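You operate a simulated robot arm through the tools that you are given. There is no shell and no other tool.

The job below is to be done with a simulated robot arm. You get a single attempt, and the scene is never put back.

JOB
Screw the grey cap on the open jar and stand it in the grey tray.
Fine: clamp it in the twist gauge while you screw, then open the clamp; use the empty pocket.

Only the result counts: the job must be done as asked and must still hold three seconds after the hand-in. Knocking over, shifting, dropping, spilling or breaking anything else fails it. Lids that push on must go on centred and level and be pressed home; caps that screw on are set level and turned clockwise until they are tight.

ROBOT AND FRAMES
A 6-joint arm with a two-finger parallel gripper, fixed in place. Base frame: the origin is at the foot of the arm, x ahead of it, y to its left, z up; the work surface is at about z = 76. Units: cm, degrees, N and s.
With the tool pointing down near the work surface it reaches from about 30 to 74 cm from the base axis. Its first joint turns from -66.0 to 66.0 degrees. Payload 2.45 kg.
The tool frame sits at the grasp point between the pads (the TCP): z along the fingers, y along the line on which they close. The tips reach 2.4 cm beyond it. Largest opening 6.8 cm; finger width 1.7, thickness 1; the body of the gripper, 4 by 7 cm, starts 4.1 cm behind the TCP.
Orientation is that of the tool frame in the base frame, as a unit quaternion [w, x, y, z]. With the fingers straight down and closing along the base's y, the tool's x points along the base's -x, its y along +y and its z along -z.

CONTROLS
- The arm moves only by the tool nudge_tool. Its argument "motion" is a list of rows, each an object of numbers (a shift or turn left out is 0, a gripper value left out holds the last): "wx", "wy", "wz": the turn, a rotation vector about the tool's x, y, z in units of 120 degrees (1.0 is 120 degrees); "x", "y", "z": the shift along the tool's x, y, z in units of 250 mm (1.0 is 250 mm); "grip": the opening in per cent of the stroke, from 0 (shut) to 100 (fully open). In form: [{"wx": .., "wy": .., "wz": .., "x": .., "y": .., "z": .., "grip": ..}, ...]. A call has 1 to 20 rows; each row is the pose to reach, as a shift and turn from the pose commanded when the call began, along the tool's axes at that moment. A call with a number of a shift or a turn outside -1 to 1 is refused whole. Each row takes 0.2 s and may step no farther than 5 cm and 8.6 degrees from the row before; otherwise, or with a gripper value out of range, the whole call is refused. A pose out of reach is approached as far as the arm can. The call stops where the force on the tool passes 40 N (or 10 N more than at its start, if that is more) or the arm is blocked; 0.2 s more then pass. The fingers move at their own pace (about 10.8 cm/s each) and stop on an object; they squeeze with about 39 N. The grip force told is the motor's: it shows also when the fingers shut on nothing. Time passes only in rows, and 0.2 s behind the last, so rows that repeat a pose let the fingers close. The reply holds the time, the measured pose of the TCP, the force on the tool along the base axes, the opening and the grip force, in the units named above and with some noise, with the torque about the TCP (base axes, N m) and any sound that the robot's microphone picked up, and new pictures: "views" is both (left out), scene, wrist or none.
- Cameras (640 x 400 px; columns grow to the right, rows downward): "scene" is fixed at [15.7, 44.87, 142.93]; the picture's right is [-0.38, -0.92, 0.00], its down [-0.85, 0.35, -0.40] and it looks along [0.37, -0.15, -0.92] (base axes); focal length 250 px, centre (320, 200). "wrist" rides on the gripper at [8.4, 1.1, -7.5] in the tool frame; the picture's right is [-0.13, 0.99, 0.00], its down [-0.60, -0.08, -0.79] and it looks along [-0.79, -0.10, 0.61] (tool axes); focal length 251 px, centre (320, 200).
- locate(camera, pixels): for up to 12 pixels [column, row] of the newest picture of that camera ("zoom" is the newest enlarged one), the place [x, y, z] in the base frame of the surface seen there, good to about 0.3 cm, but the place of the scene camera against the robot may be out by one fixed shift of up to 1.8 cm in any direction. No time passes.
- zoom(camera, box): a new picture of the part [left, top, right, bottom] of that camera's present view, enlarged. No time passes.
- finish_job(): hands the job in; it is judged then, once.

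Unless the task says otherwise, let go and move clear before handing in.

The tools are called after "Request:" as name(argument=value, ...) on one line, values as JSON. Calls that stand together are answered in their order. nudge_tool: Moves the arm, as the interface text tells. Its arguments: {"type":"object","properties":{"motion":{"type":"array","items":{"type":"object","properties":{"wx":{"type":"number"},"wy":{"type":"number"},"wz":{"type":"number"},"x":{"type":"number"},"y":{"type":"number"},"z":{"type":"number"},"grip":{"type":"number"}}}},"views":{"type":"string","enum":["both","scene","wrist","none"]}},"required":["motion"]} The other tools are called the same way: locate (camera, pixels) gives the place of the surface under pixels of a picture; zoom (camera, box) takes an enlarged picture of a part of a camera's view; finish_job () hands the job in.

At the start:

```text
t: 0.0
tcp_pos: [33.72, 27.58, 114.46]
tcp_rot: [0.002, 0.0, 1.0, 0.001]
wrist_force: [0.0, 0.1, -0.3]
ft_torque: [0.0, 0.01, -0.02]
grip_width: 6.8
grasp_force: 0.1
```

scene: 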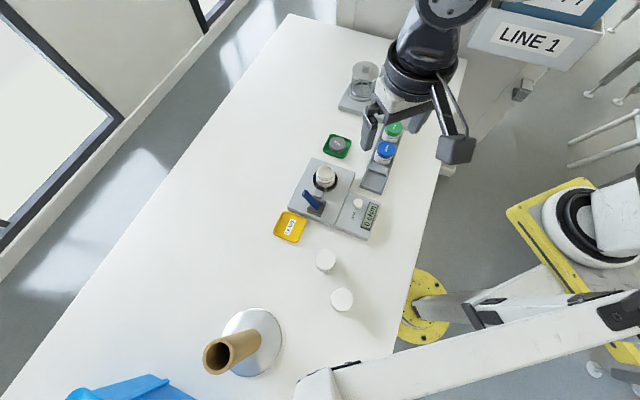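
wrist: 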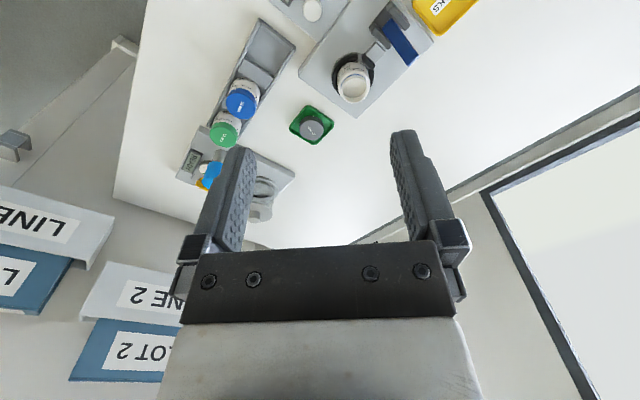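

The scene picture shows the open jar near (325,178) in the twist gauge with a blue lever at (313,200), the grey cap on the green tray at (337,146), and a grey tray with jars at (380,165). I'll zoom for details first.

Request:
zoom(camera="scene", box=[260, 120, 420, 250])

Request:
zoom(camera="wrist", box=[160, 0, 480, 220])

Request:
locate(camera="scene", pixels=[[325, 173], [337, 146], [313, 203], [395, 129], [385, 150], [374, 182], [366, 88], [356, 203], [326, 260], [341, 299], [330, 230], [290, 227]])

Request:
locate(camera="wrist", pixels=[[353, 85], [312, 129], [400, 45], [240, 104], [224, 130], [265, 45], [255, 75], [310, 80], [350, 110], [370, 20]])

```text
3.08 times, centred on (340, 185) of scene
```

zoom: 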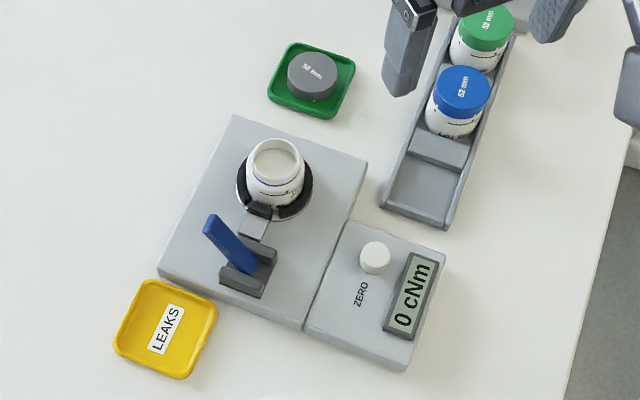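

```text
1.82 times, centred on (320, 110) of wrist
```

zoom: 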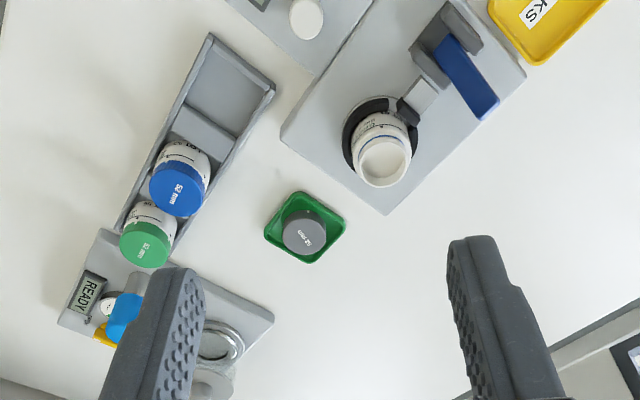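

```text
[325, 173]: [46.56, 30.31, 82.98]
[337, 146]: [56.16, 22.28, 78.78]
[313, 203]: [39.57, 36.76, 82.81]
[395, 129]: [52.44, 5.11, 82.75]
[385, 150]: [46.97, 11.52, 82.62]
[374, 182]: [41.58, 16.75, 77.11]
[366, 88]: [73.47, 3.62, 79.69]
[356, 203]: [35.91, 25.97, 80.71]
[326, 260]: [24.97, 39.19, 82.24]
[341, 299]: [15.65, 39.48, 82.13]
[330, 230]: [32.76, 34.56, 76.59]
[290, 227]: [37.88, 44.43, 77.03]
```

```text
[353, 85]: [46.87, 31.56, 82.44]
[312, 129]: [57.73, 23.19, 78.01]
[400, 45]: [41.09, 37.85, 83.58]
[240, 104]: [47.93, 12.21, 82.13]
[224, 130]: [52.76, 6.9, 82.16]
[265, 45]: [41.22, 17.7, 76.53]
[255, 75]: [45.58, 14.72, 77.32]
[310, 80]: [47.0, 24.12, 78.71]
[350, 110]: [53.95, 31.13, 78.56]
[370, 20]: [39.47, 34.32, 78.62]
```

The wrist view shows the cap at about (57.7,23.2) and the jar at (46.9,31.5). I'll zoom into the clamp and cap before moving.

Request:
zoom(camera="wrist", box=[320, 0, 440, 110])

Request:
zoom(camera="scene", box=[285, 150, 365, 220])

Request:
zoom(camera="wrist", box=[270, 90, 350, 150])

```text
3.64 times, centred on (380, 55) of wrist
```

zoom: 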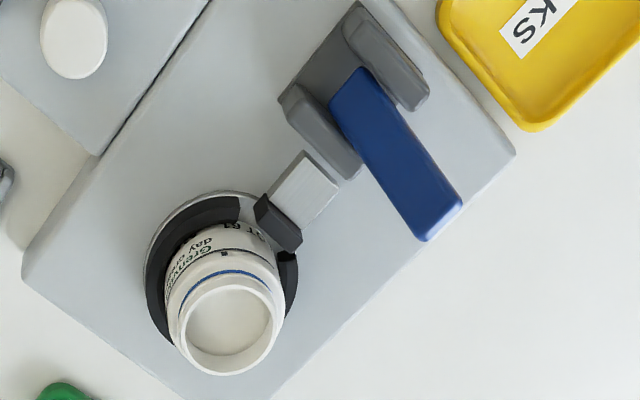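

```text
5.71 times, centred on (325, 185) of scene
```

zoom: 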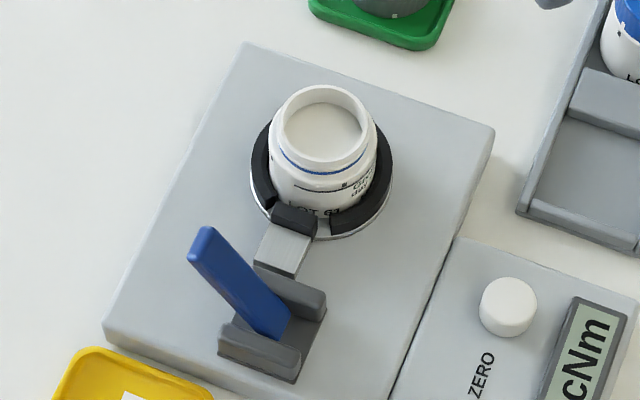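

```text
6.67 times, centred on (310, 120) of wrist
```

zoom: 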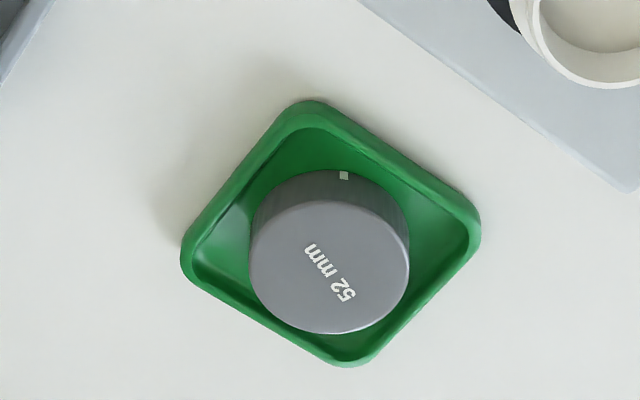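

The lever (blue, wrist zoom) sits between two cheeks; I'll measure it, the clamp and cap geometry with wrist zooms.

Request:
zoom(camera="wrist", box=[320, 0, 440, 110])

Request:
locate(camera="zoom", pixels=[[355, 90], [395, 150], [430, 200], [455, 205], [425, 235], [320, 110], [345, 170], [360, 20], [425, 95], [305, 190], [280, 225], [230, 285]])

Request:
locate(camera="zoom", pixels=[[185, 330], [275, 295], [237, 372], [225, 325], [245, 195], [160, 300], [290, 290], [285, 95], [370, 70], [510, 150], [25, 265], [450, 195]])

```text
3.64 times, centred on (380, 55) of wrist
```

zoom: 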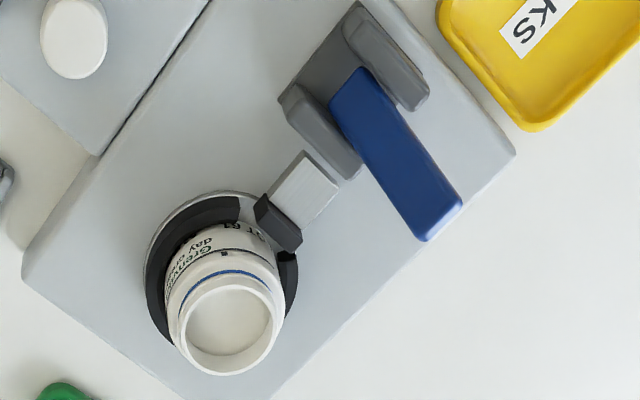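

```text
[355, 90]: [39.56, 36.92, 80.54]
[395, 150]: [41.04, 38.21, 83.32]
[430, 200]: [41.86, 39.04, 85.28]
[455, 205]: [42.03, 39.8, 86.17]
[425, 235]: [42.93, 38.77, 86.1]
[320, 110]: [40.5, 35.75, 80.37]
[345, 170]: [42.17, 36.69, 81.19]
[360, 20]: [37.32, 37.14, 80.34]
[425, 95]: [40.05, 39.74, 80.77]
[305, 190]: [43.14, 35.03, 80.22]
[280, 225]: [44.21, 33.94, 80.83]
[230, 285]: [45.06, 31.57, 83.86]
```

```text
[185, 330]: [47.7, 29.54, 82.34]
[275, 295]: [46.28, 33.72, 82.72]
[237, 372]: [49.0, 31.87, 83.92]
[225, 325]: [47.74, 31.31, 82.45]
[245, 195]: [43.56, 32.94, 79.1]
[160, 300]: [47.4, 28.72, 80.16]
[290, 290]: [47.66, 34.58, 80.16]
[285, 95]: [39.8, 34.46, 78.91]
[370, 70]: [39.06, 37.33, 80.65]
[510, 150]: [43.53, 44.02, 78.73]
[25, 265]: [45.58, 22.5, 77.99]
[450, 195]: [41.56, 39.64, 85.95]
```

The lever runs from (39.5,36.9,80.5) to a raised tip near (42.4,39.3,86.1), so it swings across the slide. I'll come lower to look at the clamp closely.

Request:
nudge_tool(motion=[{"x": 0.005, "y": 0.05, "z": 0.16}, {"x": 0.01, "y": 0.1, "z": 0.33}, {"x": 0.018, "y": 0.15, "z": 0.49}, {"x": 0.024, "y": 0.2, "z": 0.66}, {"x": 0.028, "y": 0.256, "z": 0.82}, {"x": 0.028, "y": 0.256, "z": 0.82}])

```text
t: 1.4
tcp_pos: [33.03, 34.24, 94.01]
tcp_rot: [0.0, 0.001, 1.0, 0.001]
wrist_force: [-0.5, -1.1, -0.3]
ft_torque: [0.01, 0.02, -0.04]
grip_width: 6.82
grasp_force: 0.1
```

scene: 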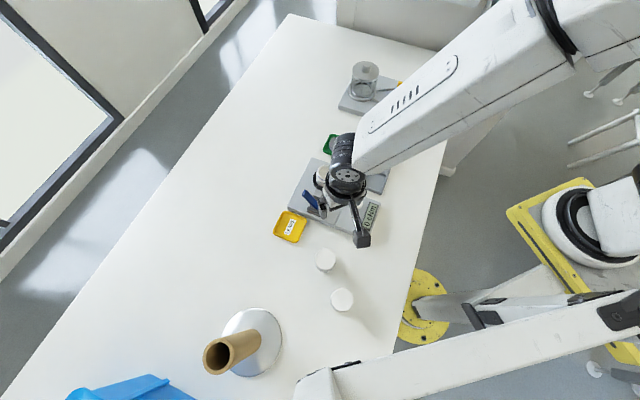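
wrist: 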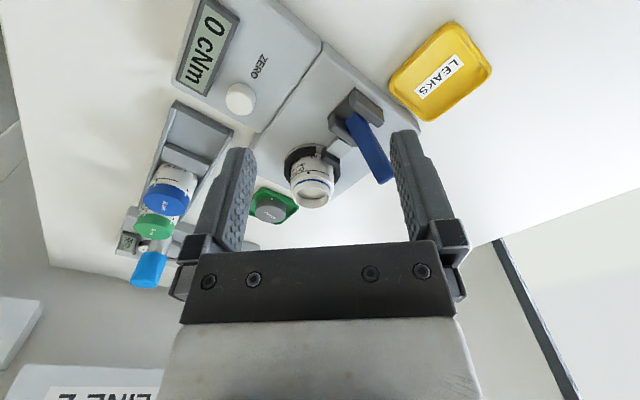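

The gauge is now between the fingers at about (320,160); I'll zoom in on it and measure.

Request:
zoom(camera="wrist", box=[270, 80, 410, 220])

Request:
locate(camera="wrist", pixels=[[350, 118], [362, 135], [384, 178], [392, 175], [378, 182], [312, 180], [312, 205], [293, 188], [331, 195], [335, 160], [285, 165], [344, 148]])

```text
2.86 times, centred on (340, 150) of wrist
```

zoom: 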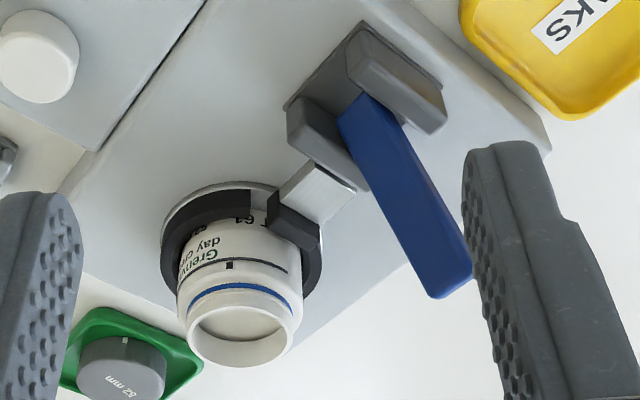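

```text
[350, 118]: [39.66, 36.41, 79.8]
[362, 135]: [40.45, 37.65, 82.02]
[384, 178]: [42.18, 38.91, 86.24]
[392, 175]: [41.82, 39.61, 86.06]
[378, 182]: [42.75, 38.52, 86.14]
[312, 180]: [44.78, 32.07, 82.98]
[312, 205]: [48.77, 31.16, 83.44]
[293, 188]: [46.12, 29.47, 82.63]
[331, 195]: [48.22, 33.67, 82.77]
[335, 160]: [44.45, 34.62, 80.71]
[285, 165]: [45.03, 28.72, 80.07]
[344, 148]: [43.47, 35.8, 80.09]
```

I'll zoom tighter on the pad-jar gap.

Request:
zoom(camera="wrist", box=[300, 130, 360, 180])

Request:
zoom(camera="scene", box=[290, 160, 350, 220])

```text
8.00 times, centred on (330, 155) of wrist
```

zoom: 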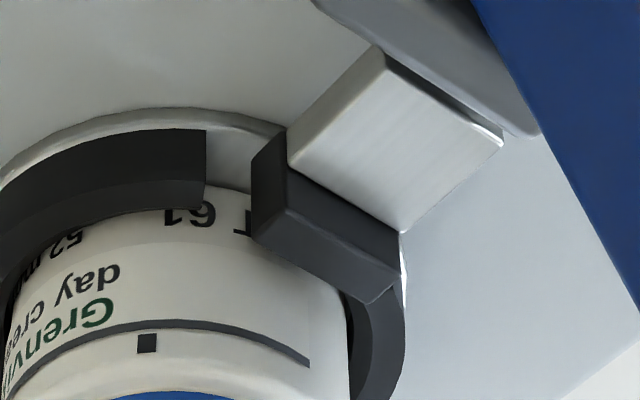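

```text
6.67 times, centred on (320, 190) of scene
```

zoom: 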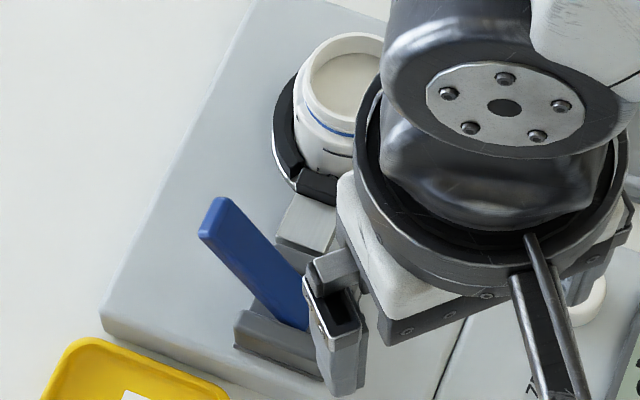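

The pad (zoom, 320,230) stands just off the jar, with the lever leaning toward (+x,+y), so the clamp looks open. I'll go to the lever's outer side with the fingers shut and turned 43°, ready to push it over.

Request:
nudge_tool(motion=[{"x": -0.076, "y": 0.048, "wz": 0.06, "grip": 0}, {"x": -0.152, "y": 0.095, "wz": 0.12}, {"x": -0.228, "y": 0.143, "wz": 0.18}, {"x": -0.304, "y": 0.19, "wz": 0.24}, {"x": -0.38, "y": 0.238, "wz": 0.3}, {"x": -0.455, "y": 0.286, "wz": 0.358}, {"x": -0.455, "y": 0.286, "wz": 0.358}])

```text
t: 3.0
tcp_pos: [44.31, 41.24, 93.95]
tcp_rot: [-0.001, 0.367, 0.93, 0.001]
wrist_force: [-0.3, 0.0, 0.8]
ft_torque: [0.02, 0.01, 0.0]
grip_width: 0.01
grasp_force: 23.6
```

scene: 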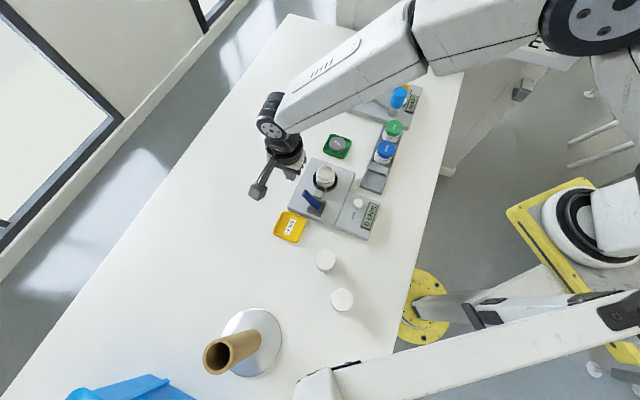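
wrist: 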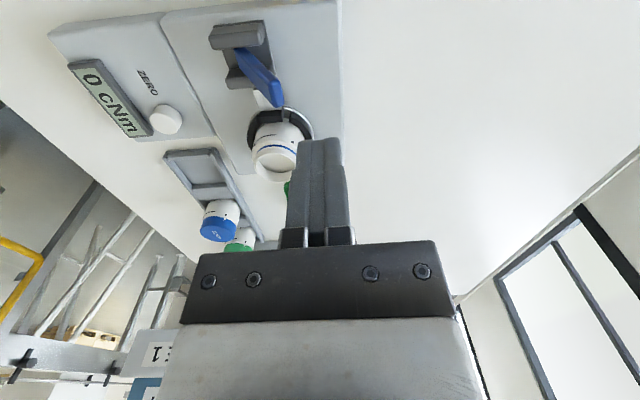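

In this view the plate lies nearly square to the image with the lever at (262,78). I'll measure again from here.

Request:
zoom(camera="wrist", box=[190, 10, 350, 180])

Request:
locate(camera="wrist", pixels=[[245, 55], [260, 80], [274, 103], [281, 104], [214, 32], [263, 26], [228, 75], [268, 70], [162, 14], [338, 4], [343, 140], [263, 98]])

```text
2.35 times, centred on (270, 95) of wrist
```

zoom: 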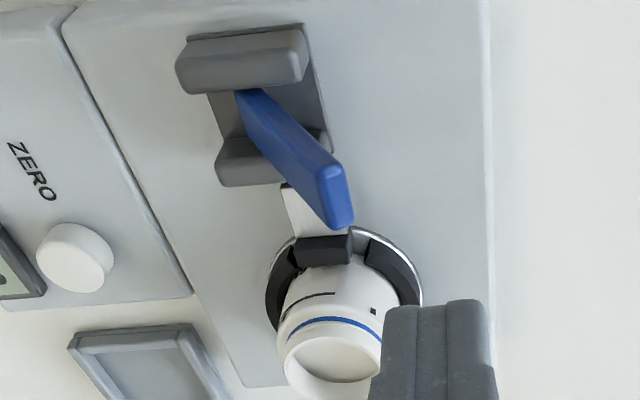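

```text
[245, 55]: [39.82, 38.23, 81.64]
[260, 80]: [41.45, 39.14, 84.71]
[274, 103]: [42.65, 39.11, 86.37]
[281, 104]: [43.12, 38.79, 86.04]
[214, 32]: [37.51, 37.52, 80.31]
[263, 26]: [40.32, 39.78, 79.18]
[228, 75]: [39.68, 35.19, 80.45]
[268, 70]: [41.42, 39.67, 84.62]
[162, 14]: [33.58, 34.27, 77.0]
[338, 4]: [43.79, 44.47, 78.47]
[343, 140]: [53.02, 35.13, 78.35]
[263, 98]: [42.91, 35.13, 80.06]
```

The plate edge runs along (0.70,-0.71), so my yaw matches the lever's swing. Next I lower beside the lever's outer face.

Request:
nudge_tool(motion=[{"x": -0.02, "y": 0.02, "z": 0.1}, {"x": -0.02, "y": 0.02, "z": 0.2}, {"x": -0.02, "y": 0.02, "z": 0.3}, {"x": -0.02, "y": 0.02, "z": 0.3}])

```text
t: 4.0
tcp_pos: [45.08, 41.34, 86.48]
tcp_rot: [0.0, 0.366, 0.931, 0.001]
wrist_force: [-0.6, 0.9, -0.2]
ft_torque: [0.02, 0.0, -0.02]
grip_width: 0.01
grasp_force: 22.7
```

scene: 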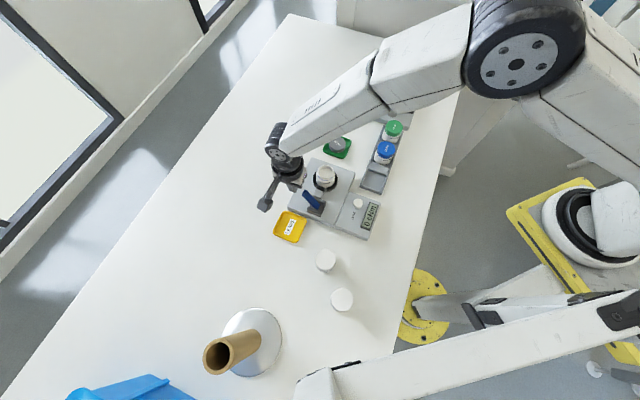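
wrist: 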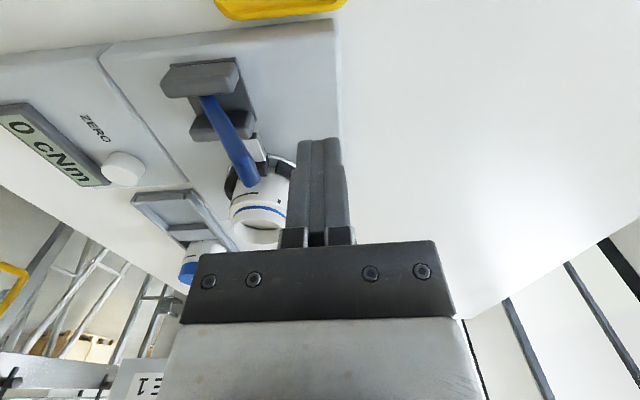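

The shut fingers (320,180) are right of the lever tip (250,180), at the same slide position. I push toward -tool y in small steps.

Request:
nudge_tool(motion=[{"y": -0.03}, {"y": -0.05}, {"y": -0.07}, {"y": -0.09}, {"y": -0.11}, {"y": -0.13}])

```text
t: 5.4
tcp_pos: [43.09, 38.95, 86.78]
tcp_rot: [0.001, 0.366, 0.931, 0.005]
wrist_force: [5.2, 7.9, 23.9]
ft_torque: [-0.08, 0.26, -0.1]
grip_width: 0.0
grasp_force: 23.9
```

scene: 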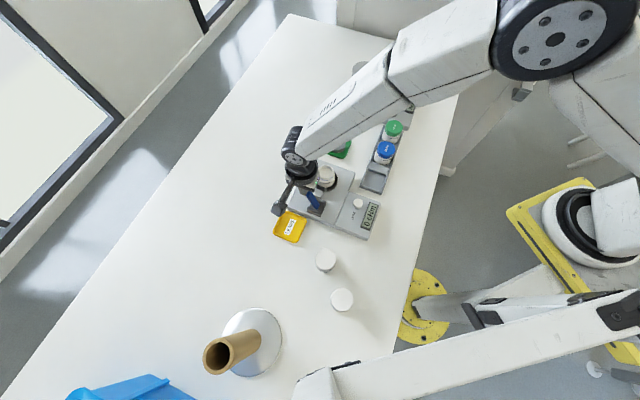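
wrist: 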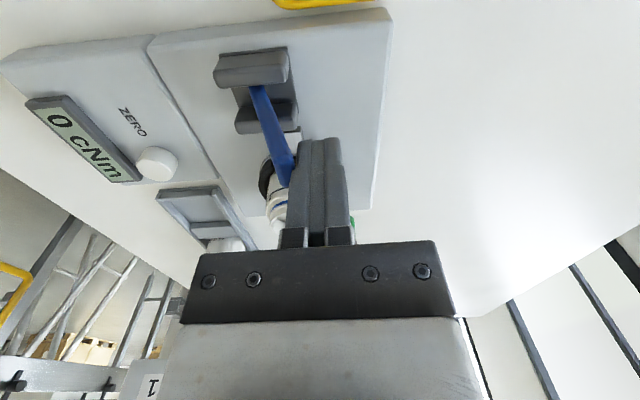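

The push brings 24 N upward and about 9 N sideways while the lever contacts the finger at (297,170). Zoom to see whether it has moved.

Request:
zoom(camera="wrist", box=[200, 30, 360, 240])

Request:
zoom(camera="scene", box=[270, 150, 350, 220])

Request:
locate(camera="wrist", pixels=[[258, 95], [268, 120], [278, 150], [284, 178], [275, 178]])

```text
1.90 times, centred on (280, 135) of wrist
```

zoom: 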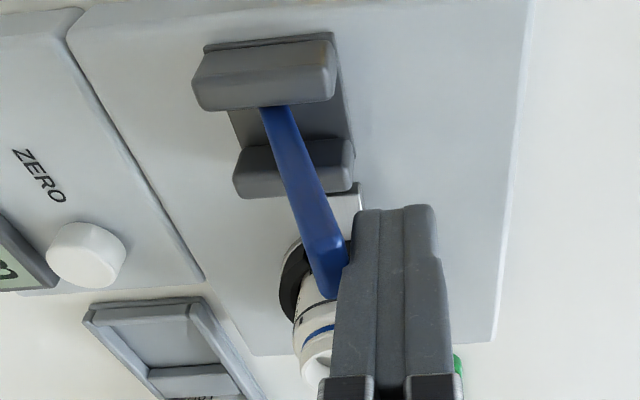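

```text
5.71 times, centred on (310, 185) of scene
```

zoom: 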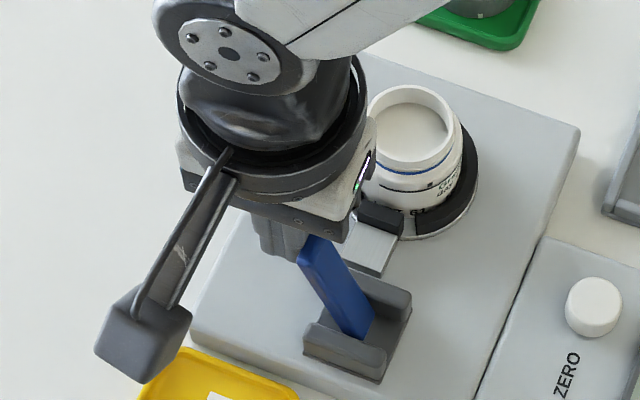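

```text
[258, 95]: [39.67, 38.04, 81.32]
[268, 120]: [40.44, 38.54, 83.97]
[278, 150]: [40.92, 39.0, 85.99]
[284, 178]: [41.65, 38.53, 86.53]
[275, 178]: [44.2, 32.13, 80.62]
```

The lever has swung partly upright. I'll keep pushing while rising slightly to follow its arc.

Request:
nudge_tool(motion=[{"y": -0.02, "z": -0.02}, {"y": -0.04, "z": -0.025}, {"y": -0.06, "z": -0.03}, {"y": -0.08, "z": -0.03}, {"y": -0.1, "z": -0.03}, {"y": -0.12, "z": -0.03}])

```text
t: 6.8
tcp_pos: [41.02, 36.49, 87.01]
tcp_rot: [0.0, 0.366, 0.931, -0.001]
wrist_force: [0.7, 0.6, -0.5]
ft_torque: [0.0, 0.01, -0.04]
grip_width: 0.0
grasp_force: 23.3
```

scene: 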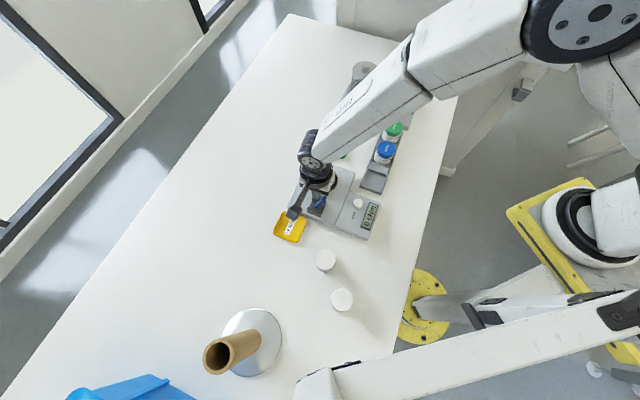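
wrist: 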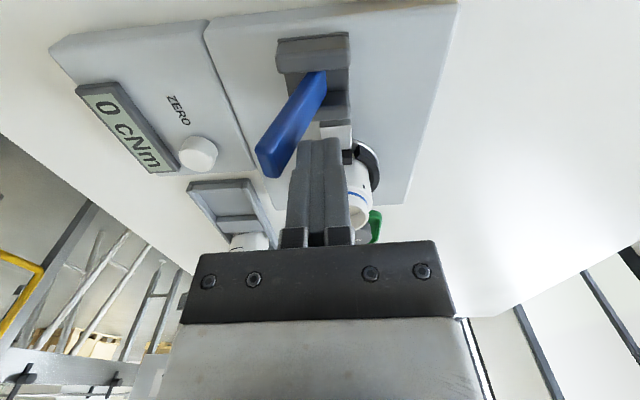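

The lever has snapped over to the other side (265,160) and the force is zero. Zoom to check the pad.

Request:
zoom(camera="wrist", box=[240, 20, 400, 240])

Request:
zoom(camera="scene", box=[290, 150, 370, 220])

Request:
locate(camera="wrist", pixels=[[318, 80], [300, 110], [282, 140], [263, 155], [270, 170]])

```text
1.82 times, centred on (320, 130) of wrist
```

zoom: 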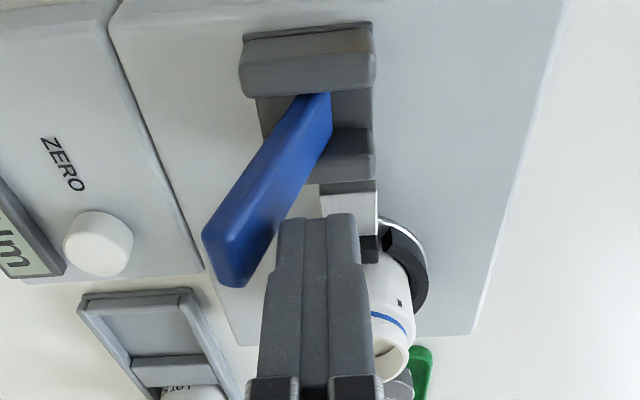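

```text
5.71 times, centred on (330, 185) of scene
```

zoom: 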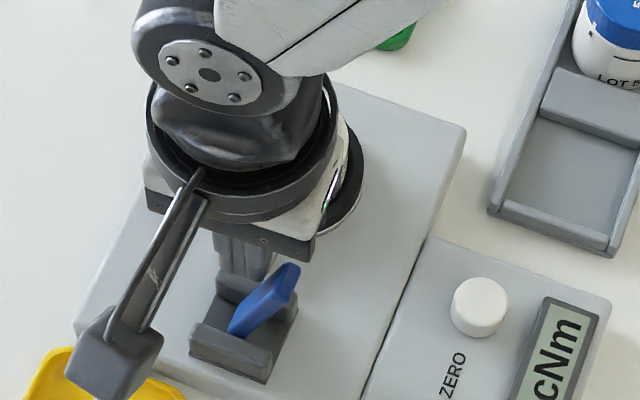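

```text
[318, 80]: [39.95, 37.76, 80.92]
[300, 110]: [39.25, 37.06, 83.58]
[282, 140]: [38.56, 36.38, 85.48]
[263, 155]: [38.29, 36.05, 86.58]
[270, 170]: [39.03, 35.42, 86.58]
```

The lever leans only about 20° past upright, so it may not be at its stop. I'll push on gently to see.

Request:
nudge_tool(motion=[{"y": -0.015, "z": 0.01}, {"y": -0.03, "z": 0.02}, {"y": -0.045, "z": 0.03}, {"y": -0.06, "z": 0.035}])

```text
t: 7.8
tcp_pos: [40.17, 35.83, 86.37]
tcp_rot: [0.003, 0.367, 0.93, 0.006]
wrist_force: [12.9, 11.6, -0.4]
ft_torque: [0.28, -0.27, -0.09]
grip_width: 0.01
grasp_force: 23.7
```

scene: 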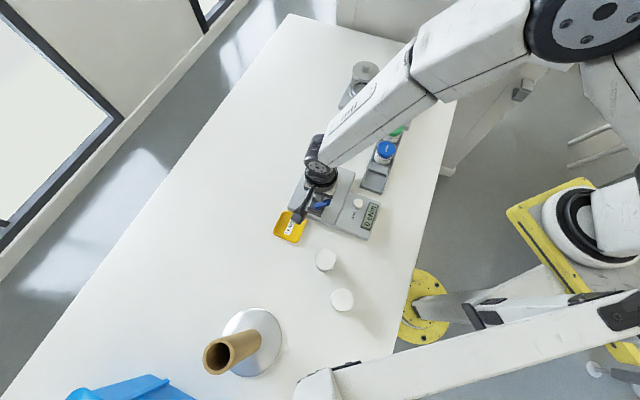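
wrist: 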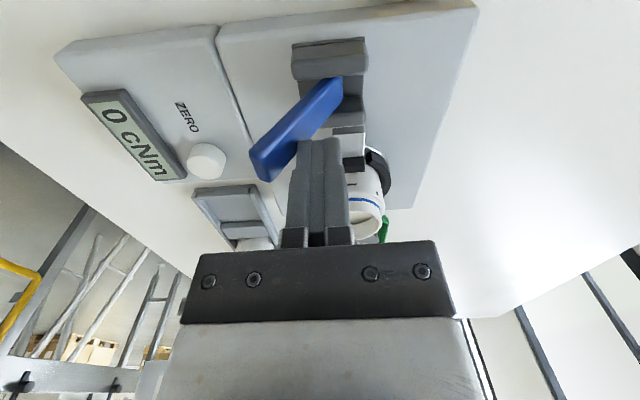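

There's now 17 N resisting along the swing. I'll zoom and measure the lever angle and the pad.

Request:
zoom(camera="wrist", box=[240, 20, 400, 240])

Request:
locate(camera="wrist", pixels=[[334, 85], [310, 110], [285, 140], [257, 155], [262, 172]])

Request:
zoom(camera="wrist", box=[320, 110, 400, 220])

```text
1.82 times, centred on (320, 130) of wrist
```

zoom: 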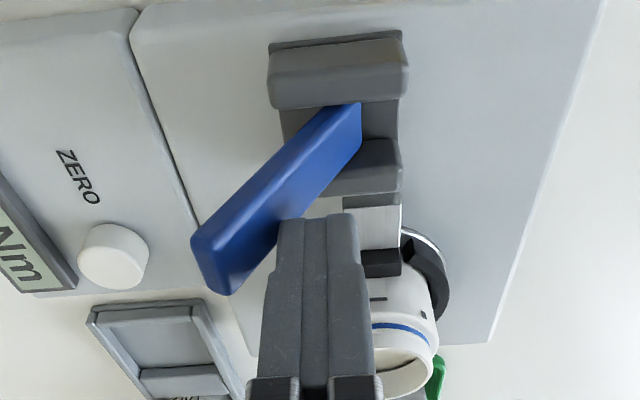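

```text
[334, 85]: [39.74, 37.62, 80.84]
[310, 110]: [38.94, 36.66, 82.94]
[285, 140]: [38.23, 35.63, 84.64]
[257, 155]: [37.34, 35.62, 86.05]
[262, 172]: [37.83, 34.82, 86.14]
```

```text
3.64 times, centred on (360, 165) of wrist
```

zoom: 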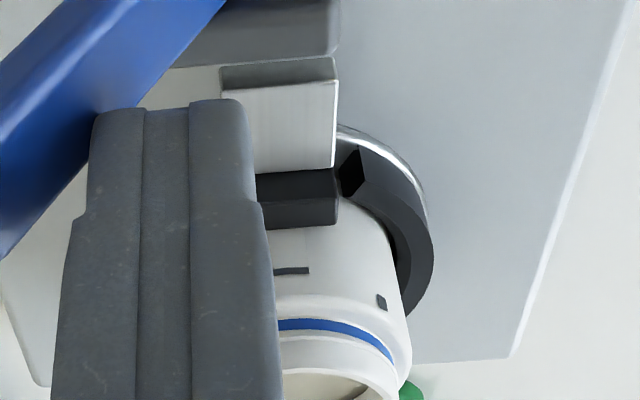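

The pad now presses on the jar and the lever leans about as far as it did at first, on the other side. A slight extra push will confirm the stop.

Request:
nudge_tool(motion=[{"y": -0.01}, {"y": -0.02}, {"y": -0.02}], views="wrist")

```text
t: 8.6
tcp_pos: [40.12, 35.65, 86.42]
tcp_rot: [0.004, 0.366, 0.931, 0.011]
wrist_force: [26.9, 19.2, 0.4]
ft_torque: [0.47, -0.63, -0.11]
grip_width: 0.0
grasp_force: 23.1
```

wrist: 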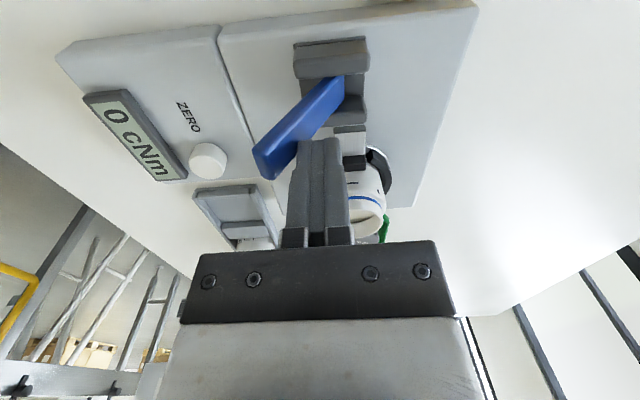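

Force climbed to 33 N with no further motion, so the clamp is at its stop. I back off, rise, and go to look at the grey cap with the fingers open.

Request:
nudge_tool(motion=[{"y": 0.04}, {"y": 0.08}, {"y": 0.08, "z": -0.15}, {"y": 0.08, "z": -0.3, "grip": 100}, {"x": -0.08, "y": 0.02, "z": -0.3, "wz": -0.06}, {"x": -0.16, "y": -0.04, "z": -0.3, "wz": -0.12}, {"x": -0.24, "y": -0.1, "z": -0.3, "wz": -0.18}, {"x": -0.32, "y": -0.16, "z": -0.3, "wz": -0.24}, {"x": -0.4, "y": -0.22, "z": -0.3, "wz": -0.3}, {"x": -0.485, "y": -0.285, "z": -0.3, "wz": -0.358}, {"x": -0.485, "y": -0.285, "z": -0.3, "wz": -0.358}])

```text
t: 11.0
tcp_pos: [43.61, 21.62, 93.86]
tcp_rot: [0.001, -0.001, 1.0, 0.0]
wrist_force: [-0.7, -1.0, -0.5]
ft_torque: [-0.01, 0.02, 0.01]
grip_width: 6.78
grasp_force: 0.0
```

scene: 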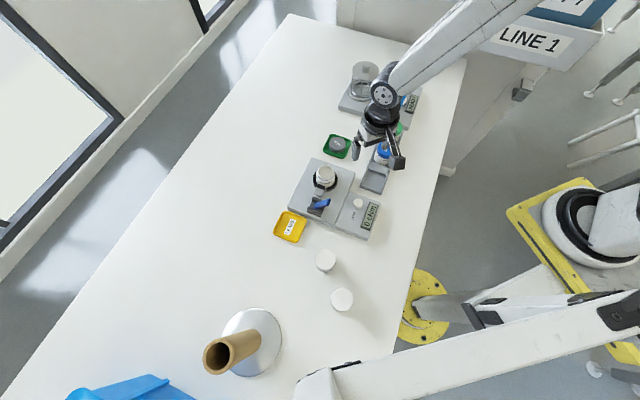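
wrist: 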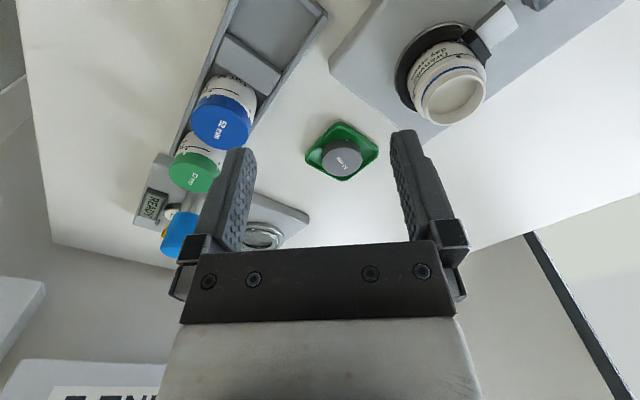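

The cap in its green tray is at (342,157). Measuring cap and jar outlines.

Request:
zoom(camera="wrist", box=[295, 110, 395, 190])

Request:
locate(camera="zoom", pixels=[[300, 300], [200, 300], [400, 300], [300, 215], [300, 390], [80, 300], [515, 290], [300, 440], [290, 75], [180, 240], [420, 250], [300, 180]])

Request:
locate(camera="wrist", pixels=[[453, 85], [423, 100], [485, 90], [455, 123], [445, 72], [408, 75], [450, 105]])

```text
5.00 times, centred on (345, 150) of wrist
```

zoom: 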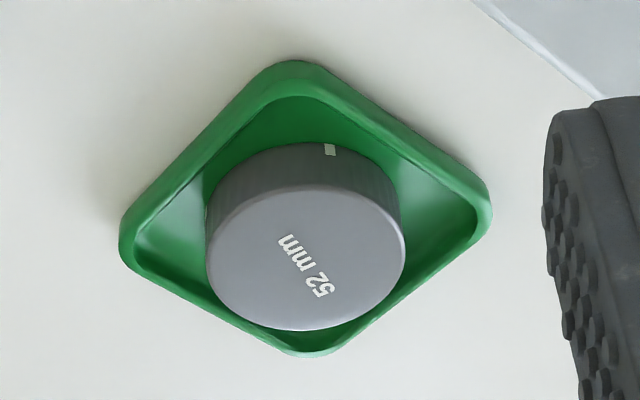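

```text
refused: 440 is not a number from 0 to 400
```

```text
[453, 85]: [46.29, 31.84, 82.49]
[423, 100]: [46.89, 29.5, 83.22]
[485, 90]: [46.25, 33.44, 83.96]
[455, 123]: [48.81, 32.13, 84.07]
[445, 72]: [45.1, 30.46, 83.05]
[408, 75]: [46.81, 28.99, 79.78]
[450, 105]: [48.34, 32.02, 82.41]
```

Request:
locate(camera="zoom", pixels=[[305, 260], [212, 255], [400, 250], [305, 195], [305, 325], [125, 240], [488, 215], [305, 352], [292, 68], [170, 220], [440, 215], [335, 150]])

Request:
zoom(camera="wrist", box=[390, 10, 510, 140])

Request:
locate(camera="zoom", pixels=[[182, 310], [310, 235], [175, 290], [290, 250], [215, 360], [230, 235], [250, 345], [130, 210]])

```text
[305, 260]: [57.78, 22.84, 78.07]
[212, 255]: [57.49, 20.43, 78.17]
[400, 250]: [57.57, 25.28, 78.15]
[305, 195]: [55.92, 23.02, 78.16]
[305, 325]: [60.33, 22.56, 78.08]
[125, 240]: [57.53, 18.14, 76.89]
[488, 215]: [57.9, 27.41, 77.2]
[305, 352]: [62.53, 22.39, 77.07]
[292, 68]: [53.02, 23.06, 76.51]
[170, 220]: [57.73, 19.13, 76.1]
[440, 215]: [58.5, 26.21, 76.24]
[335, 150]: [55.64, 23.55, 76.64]
```

```text
3.08 times, centred on (450, 75) of wrist
```

zoom: 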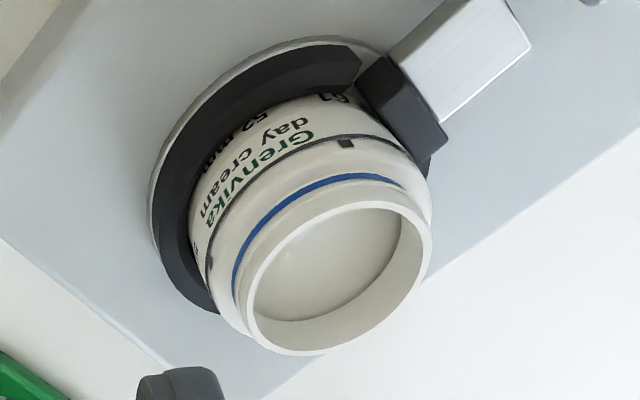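

```text
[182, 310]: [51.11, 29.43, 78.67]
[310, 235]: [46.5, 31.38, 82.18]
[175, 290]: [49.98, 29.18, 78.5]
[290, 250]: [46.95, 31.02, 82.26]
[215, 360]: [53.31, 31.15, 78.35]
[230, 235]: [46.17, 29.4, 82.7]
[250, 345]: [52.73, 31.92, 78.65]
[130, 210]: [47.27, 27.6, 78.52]
```

The cap is about 5.0 cm wide, centred near (58.0,22.85), with its top at z≈78.1. The tray rim is about 77.1, so I'll grip just above the rim. I'll hover over it while turning 90° counter-clockwise to leave room for screwing.

Request:
nudge_tool(motion=[{"x": -0.05, "y": 0.004, "wz": -0.068}, {"x": -0.1, "y": 0.008, "wz": -0.136}, {"x": -0.15, "y": 0.012, "wz": -0.204}, {"x": -0.2, "y": 0.016, "wz": -0.272}, {"x": -0.25, "y": 0.02, "wz": -0.34}, {"x": -0.3, "y": 0.024, "wz": -0.408}, {"x": -0.35, "y": 0.028, "wz": -0.476}, {"x": -0.41, "y": 0.034, "wz": -0.544, "z": 0.04}, {"x": -0.47, "y": 0.04, "wz": -0.612, "z": 0.08}, {"x": -0.53, "y": 0.045, "wz": -0.68, "z": 0.12}, {"x": -0.576, "y": 0.049, "wz": -0.75, "z": 0.18}, {"x": -0.576, "y": 0.049, "wz": -0.75, "z": 0.2}])

```text
t: 13.6
tcp_pos: [57.92, 22.99, 88.69]
tcp_rot: [-0.001, 0.707, -0.707, 0.0]
wrist_force: [0.6, 0.4, 1.2]
ft_torque: [-0.02, -0.03, -0.01]
grip_width: 6.8
grasp_force: 0.0
```

scene: 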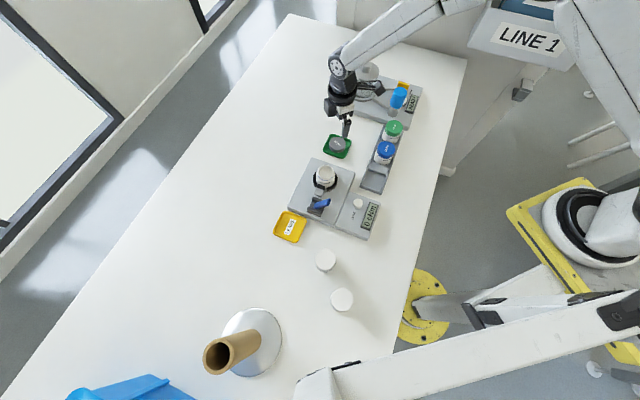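
wrist: 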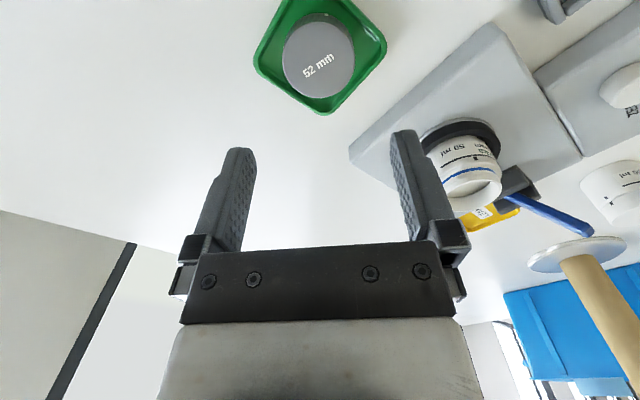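

The turn to -90° worked (rotation [0,.707,-.707,0]), and the cap is at (318,57). I'll measure its centre again from this side.

Request:
locate(camera="wrist", pixels=[[286, 62], [353, 62], [318, 62], [320, 95], [316, 30], [384, 40], [256, 65], [320, 110], [300, 30], [340, 90]])

Request:
zoom(camera="wrist", box=[240, 0, 400, 120])

```text
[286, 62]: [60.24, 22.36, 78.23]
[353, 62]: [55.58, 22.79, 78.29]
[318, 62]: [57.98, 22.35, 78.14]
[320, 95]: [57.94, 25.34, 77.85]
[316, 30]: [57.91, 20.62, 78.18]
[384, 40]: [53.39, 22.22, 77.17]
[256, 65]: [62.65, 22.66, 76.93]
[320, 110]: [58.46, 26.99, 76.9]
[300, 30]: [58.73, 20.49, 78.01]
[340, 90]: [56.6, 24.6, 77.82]
```

```text
3.33 times, centred on (320, 60) of wrist
```

zoom: 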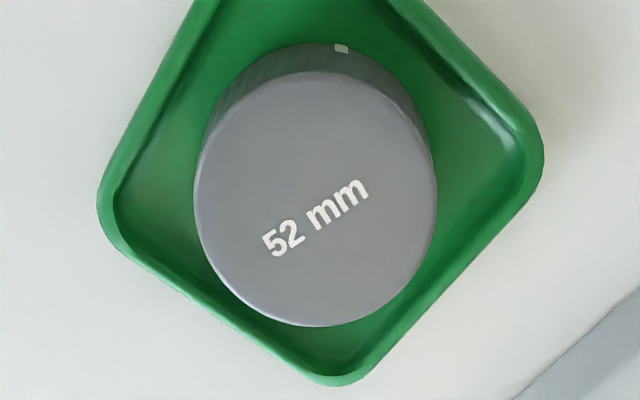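

The cap centre is (57.95,22.95), top 78.15; my TCP is right above it. I descend to tips at about z 77.35, above the rim, and close.

Request:
nudge_tool(motion=[{"z": 0.12}, {"z": 0.22}, {"z": 0.3}, {"z": 0.34}, {"z": 0.3576}, {"z": 0.3576}, {"z": 0.3576, "grip": 0}, {"z": 0.3576, "grip": 0}, {"z": 0.3576, "grip": 0}])

```text
t: 15.6
tcp_pos: [57.97, 23.01, 79.87]
tcp_rot: [-0.001, 0.707, -0.707, 0.0]
wrist_force: [-0.3, -0.1, 0.0]
ft_torque: [0.04, 0.0, 0.01]
grip_width: 4.93
grasp_force: 39.3
```

scene: 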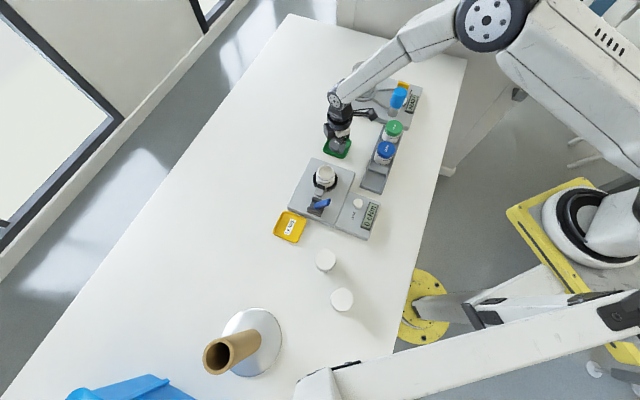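
wrist: 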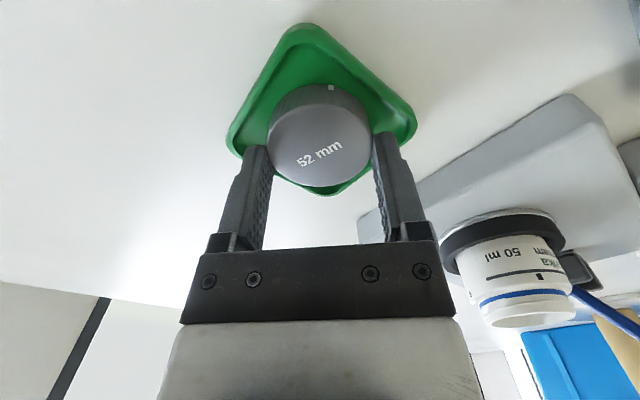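

The cap is gripped at 4.93 cm with 39 N. I lift straight up and check the hold.

Request:
nudge_tool(motion=[{"z": -0.04}, {"z": -0.12}, {"z": -0.22}, {"z": -0.34}, {"z": -0.46}, {"z": -0.46}])

```text
t: 17.0
tcp_pos: [57.96, 22.86, 91.3]
tcp_rot: [0.0, 0.707, -0.707, -0.001]
wrist_force: [-0.2, -0.2, 0.2]
ft_torque: [0.01, 0.01, 0.0]
grip_width: 4.92
grasp_force: 38.8
```

scene: 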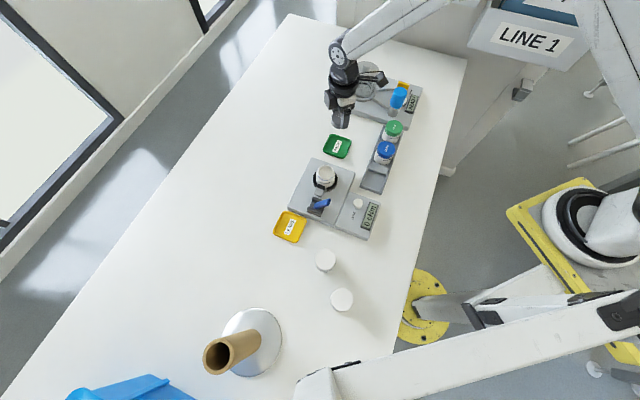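
wrist: 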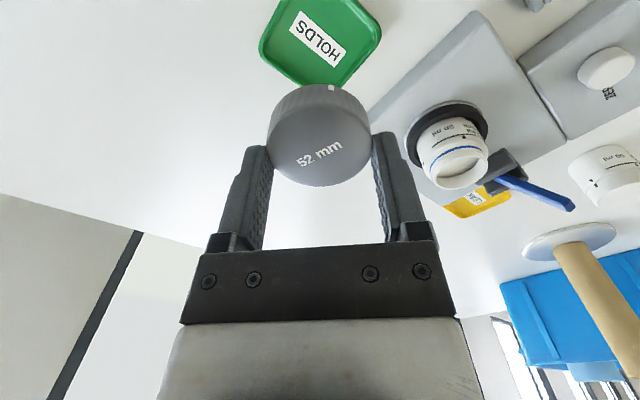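

The cap is held level and the jar is visible at (460,160). I measure the jar rim from this side.

Request:
zoom(camera="wrist", box=[400, 90, 500, 200])

Request:
zoom(camera="scene", box=[300, 155, 350, 205])

```text
3.64 times, centred on (450, 145) of wrist
```

zoom: 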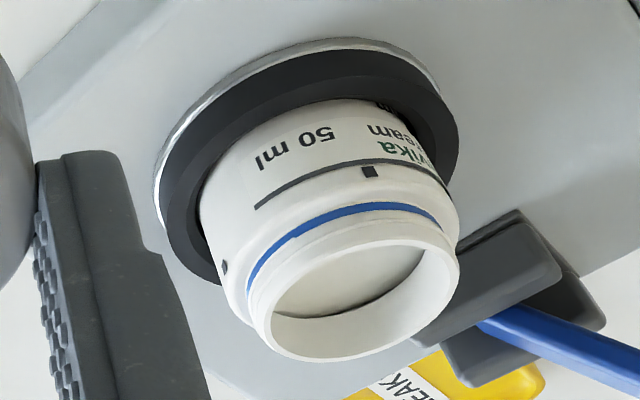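

```text
8.00 times, centred on (325, 180) of scene
```

zoom: 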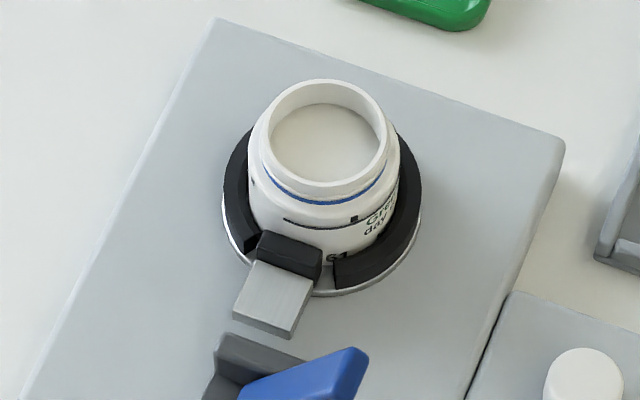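

I'll locate rim points (wrist left (431,174), right (487,164)) and scene rim and cap-plate points.

Request:
locate(camera="wrist", pixels=[[432.5, 173], [486, 165], [454, 187.5], [465, 152.5], [440, 182], [480, 178], [478, 156], [440, 163], [470, 185]])

Request:
locate(camera="zoom", pixels=[[268, 130], [385, 145], [330, 84], [330, 192], [285, 98], [372, 100], [290, 180], [368, 178]])

```text
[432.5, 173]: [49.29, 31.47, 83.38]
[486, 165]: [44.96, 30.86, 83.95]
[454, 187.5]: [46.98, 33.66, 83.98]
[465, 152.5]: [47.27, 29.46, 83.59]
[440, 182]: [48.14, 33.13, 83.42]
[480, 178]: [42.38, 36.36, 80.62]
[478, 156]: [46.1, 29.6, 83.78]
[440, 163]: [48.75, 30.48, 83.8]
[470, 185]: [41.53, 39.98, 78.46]
```

```text
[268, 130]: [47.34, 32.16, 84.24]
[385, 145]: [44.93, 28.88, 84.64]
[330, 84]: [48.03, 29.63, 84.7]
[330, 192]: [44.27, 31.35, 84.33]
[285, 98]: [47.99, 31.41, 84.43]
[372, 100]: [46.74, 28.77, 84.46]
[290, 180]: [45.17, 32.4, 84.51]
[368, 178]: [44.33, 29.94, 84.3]
```

The wrist rim points fit a circle at about (47.05,31.5). To refine it, I'll calibrate the scene camera on the green tray and the blue and green caps, seen by both cameras.

Request:
zoom(camera="scene", box=[315, 110, 415, 180])

```text
5.71 times, centred on (365, 145) of scene
```

zoom: 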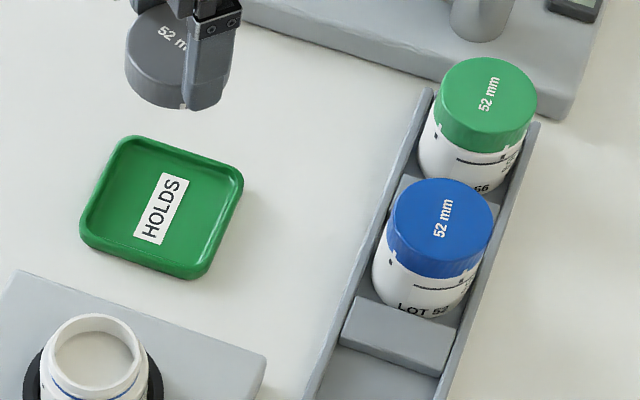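

The HOLDS label corners make a good shared mark. Locate them in both cameras.

Request:
locate(camera="zoom", pixels=[[165, 173], [189, 180], [160, 245], [134, 236], [162, 208]])

Request:
zoom(camera="wrist", box=[250, 0, 390, 90])

```text
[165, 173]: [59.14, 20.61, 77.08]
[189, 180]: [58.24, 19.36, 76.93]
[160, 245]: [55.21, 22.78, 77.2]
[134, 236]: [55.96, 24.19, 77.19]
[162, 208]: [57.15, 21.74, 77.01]
```

```text
4.44 times, centred on (320, 45) of wrist
```

zoom: 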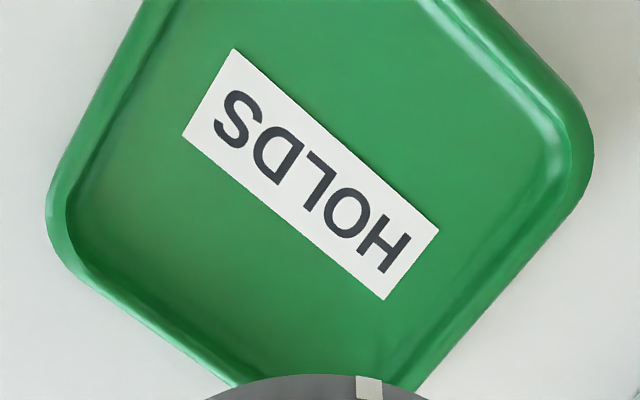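

Request:
locate(camera="zoom", pixels=[[185, 135], [234, 51], [437, 229], [385, 297], [312, 176]])

```text
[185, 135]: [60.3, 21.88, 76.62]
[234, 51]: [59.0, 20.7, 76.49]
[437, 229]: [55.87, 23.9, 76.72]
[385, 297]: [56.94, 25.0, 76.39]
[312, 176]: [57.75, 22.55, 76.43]
```

The camera offset averages (+0.85,+1.1,-0.55), so the scene's rim centre (46.10,30.57) maps to about (46.95,31.65), agreeing with the wrist fit. I'll hover the cap over (47.0,31.55) and check visually.

Request:
nudge_tool(motion=[{"x": -0.07, "y": 0.088}, {"x": -0.14, "y": 0.176}, {"x": -0.21, "y": 0.264}, {"x": -0.28, "y": 0.352}, {"x": -0.348, "y": 0.438}, {"x": -0.348, "y": 0.438, "z": 0.05}, {"x": -0.348, "y": 0.438, "z": 0.08}, {"x": -0.348, "y": 0.438, "z": 0.08}])

```text
t: 18.8
tcp_pos: [47.07, 31.65, 89.35]
tcp_rot: [-0.002, 0.708, -0.707, 0.0]
wrist_force: [0.2, -0.1, -0.2]
ft_torque: [-0.03, 0.0, 0.01]
grip_width: 4.9
grasp_force: 39.2
```

scene: 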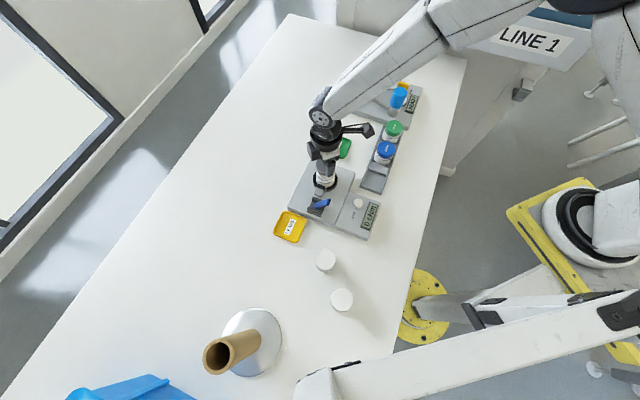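
wrist: 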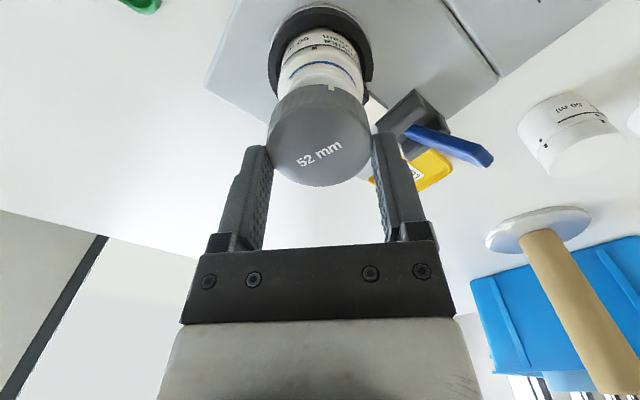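

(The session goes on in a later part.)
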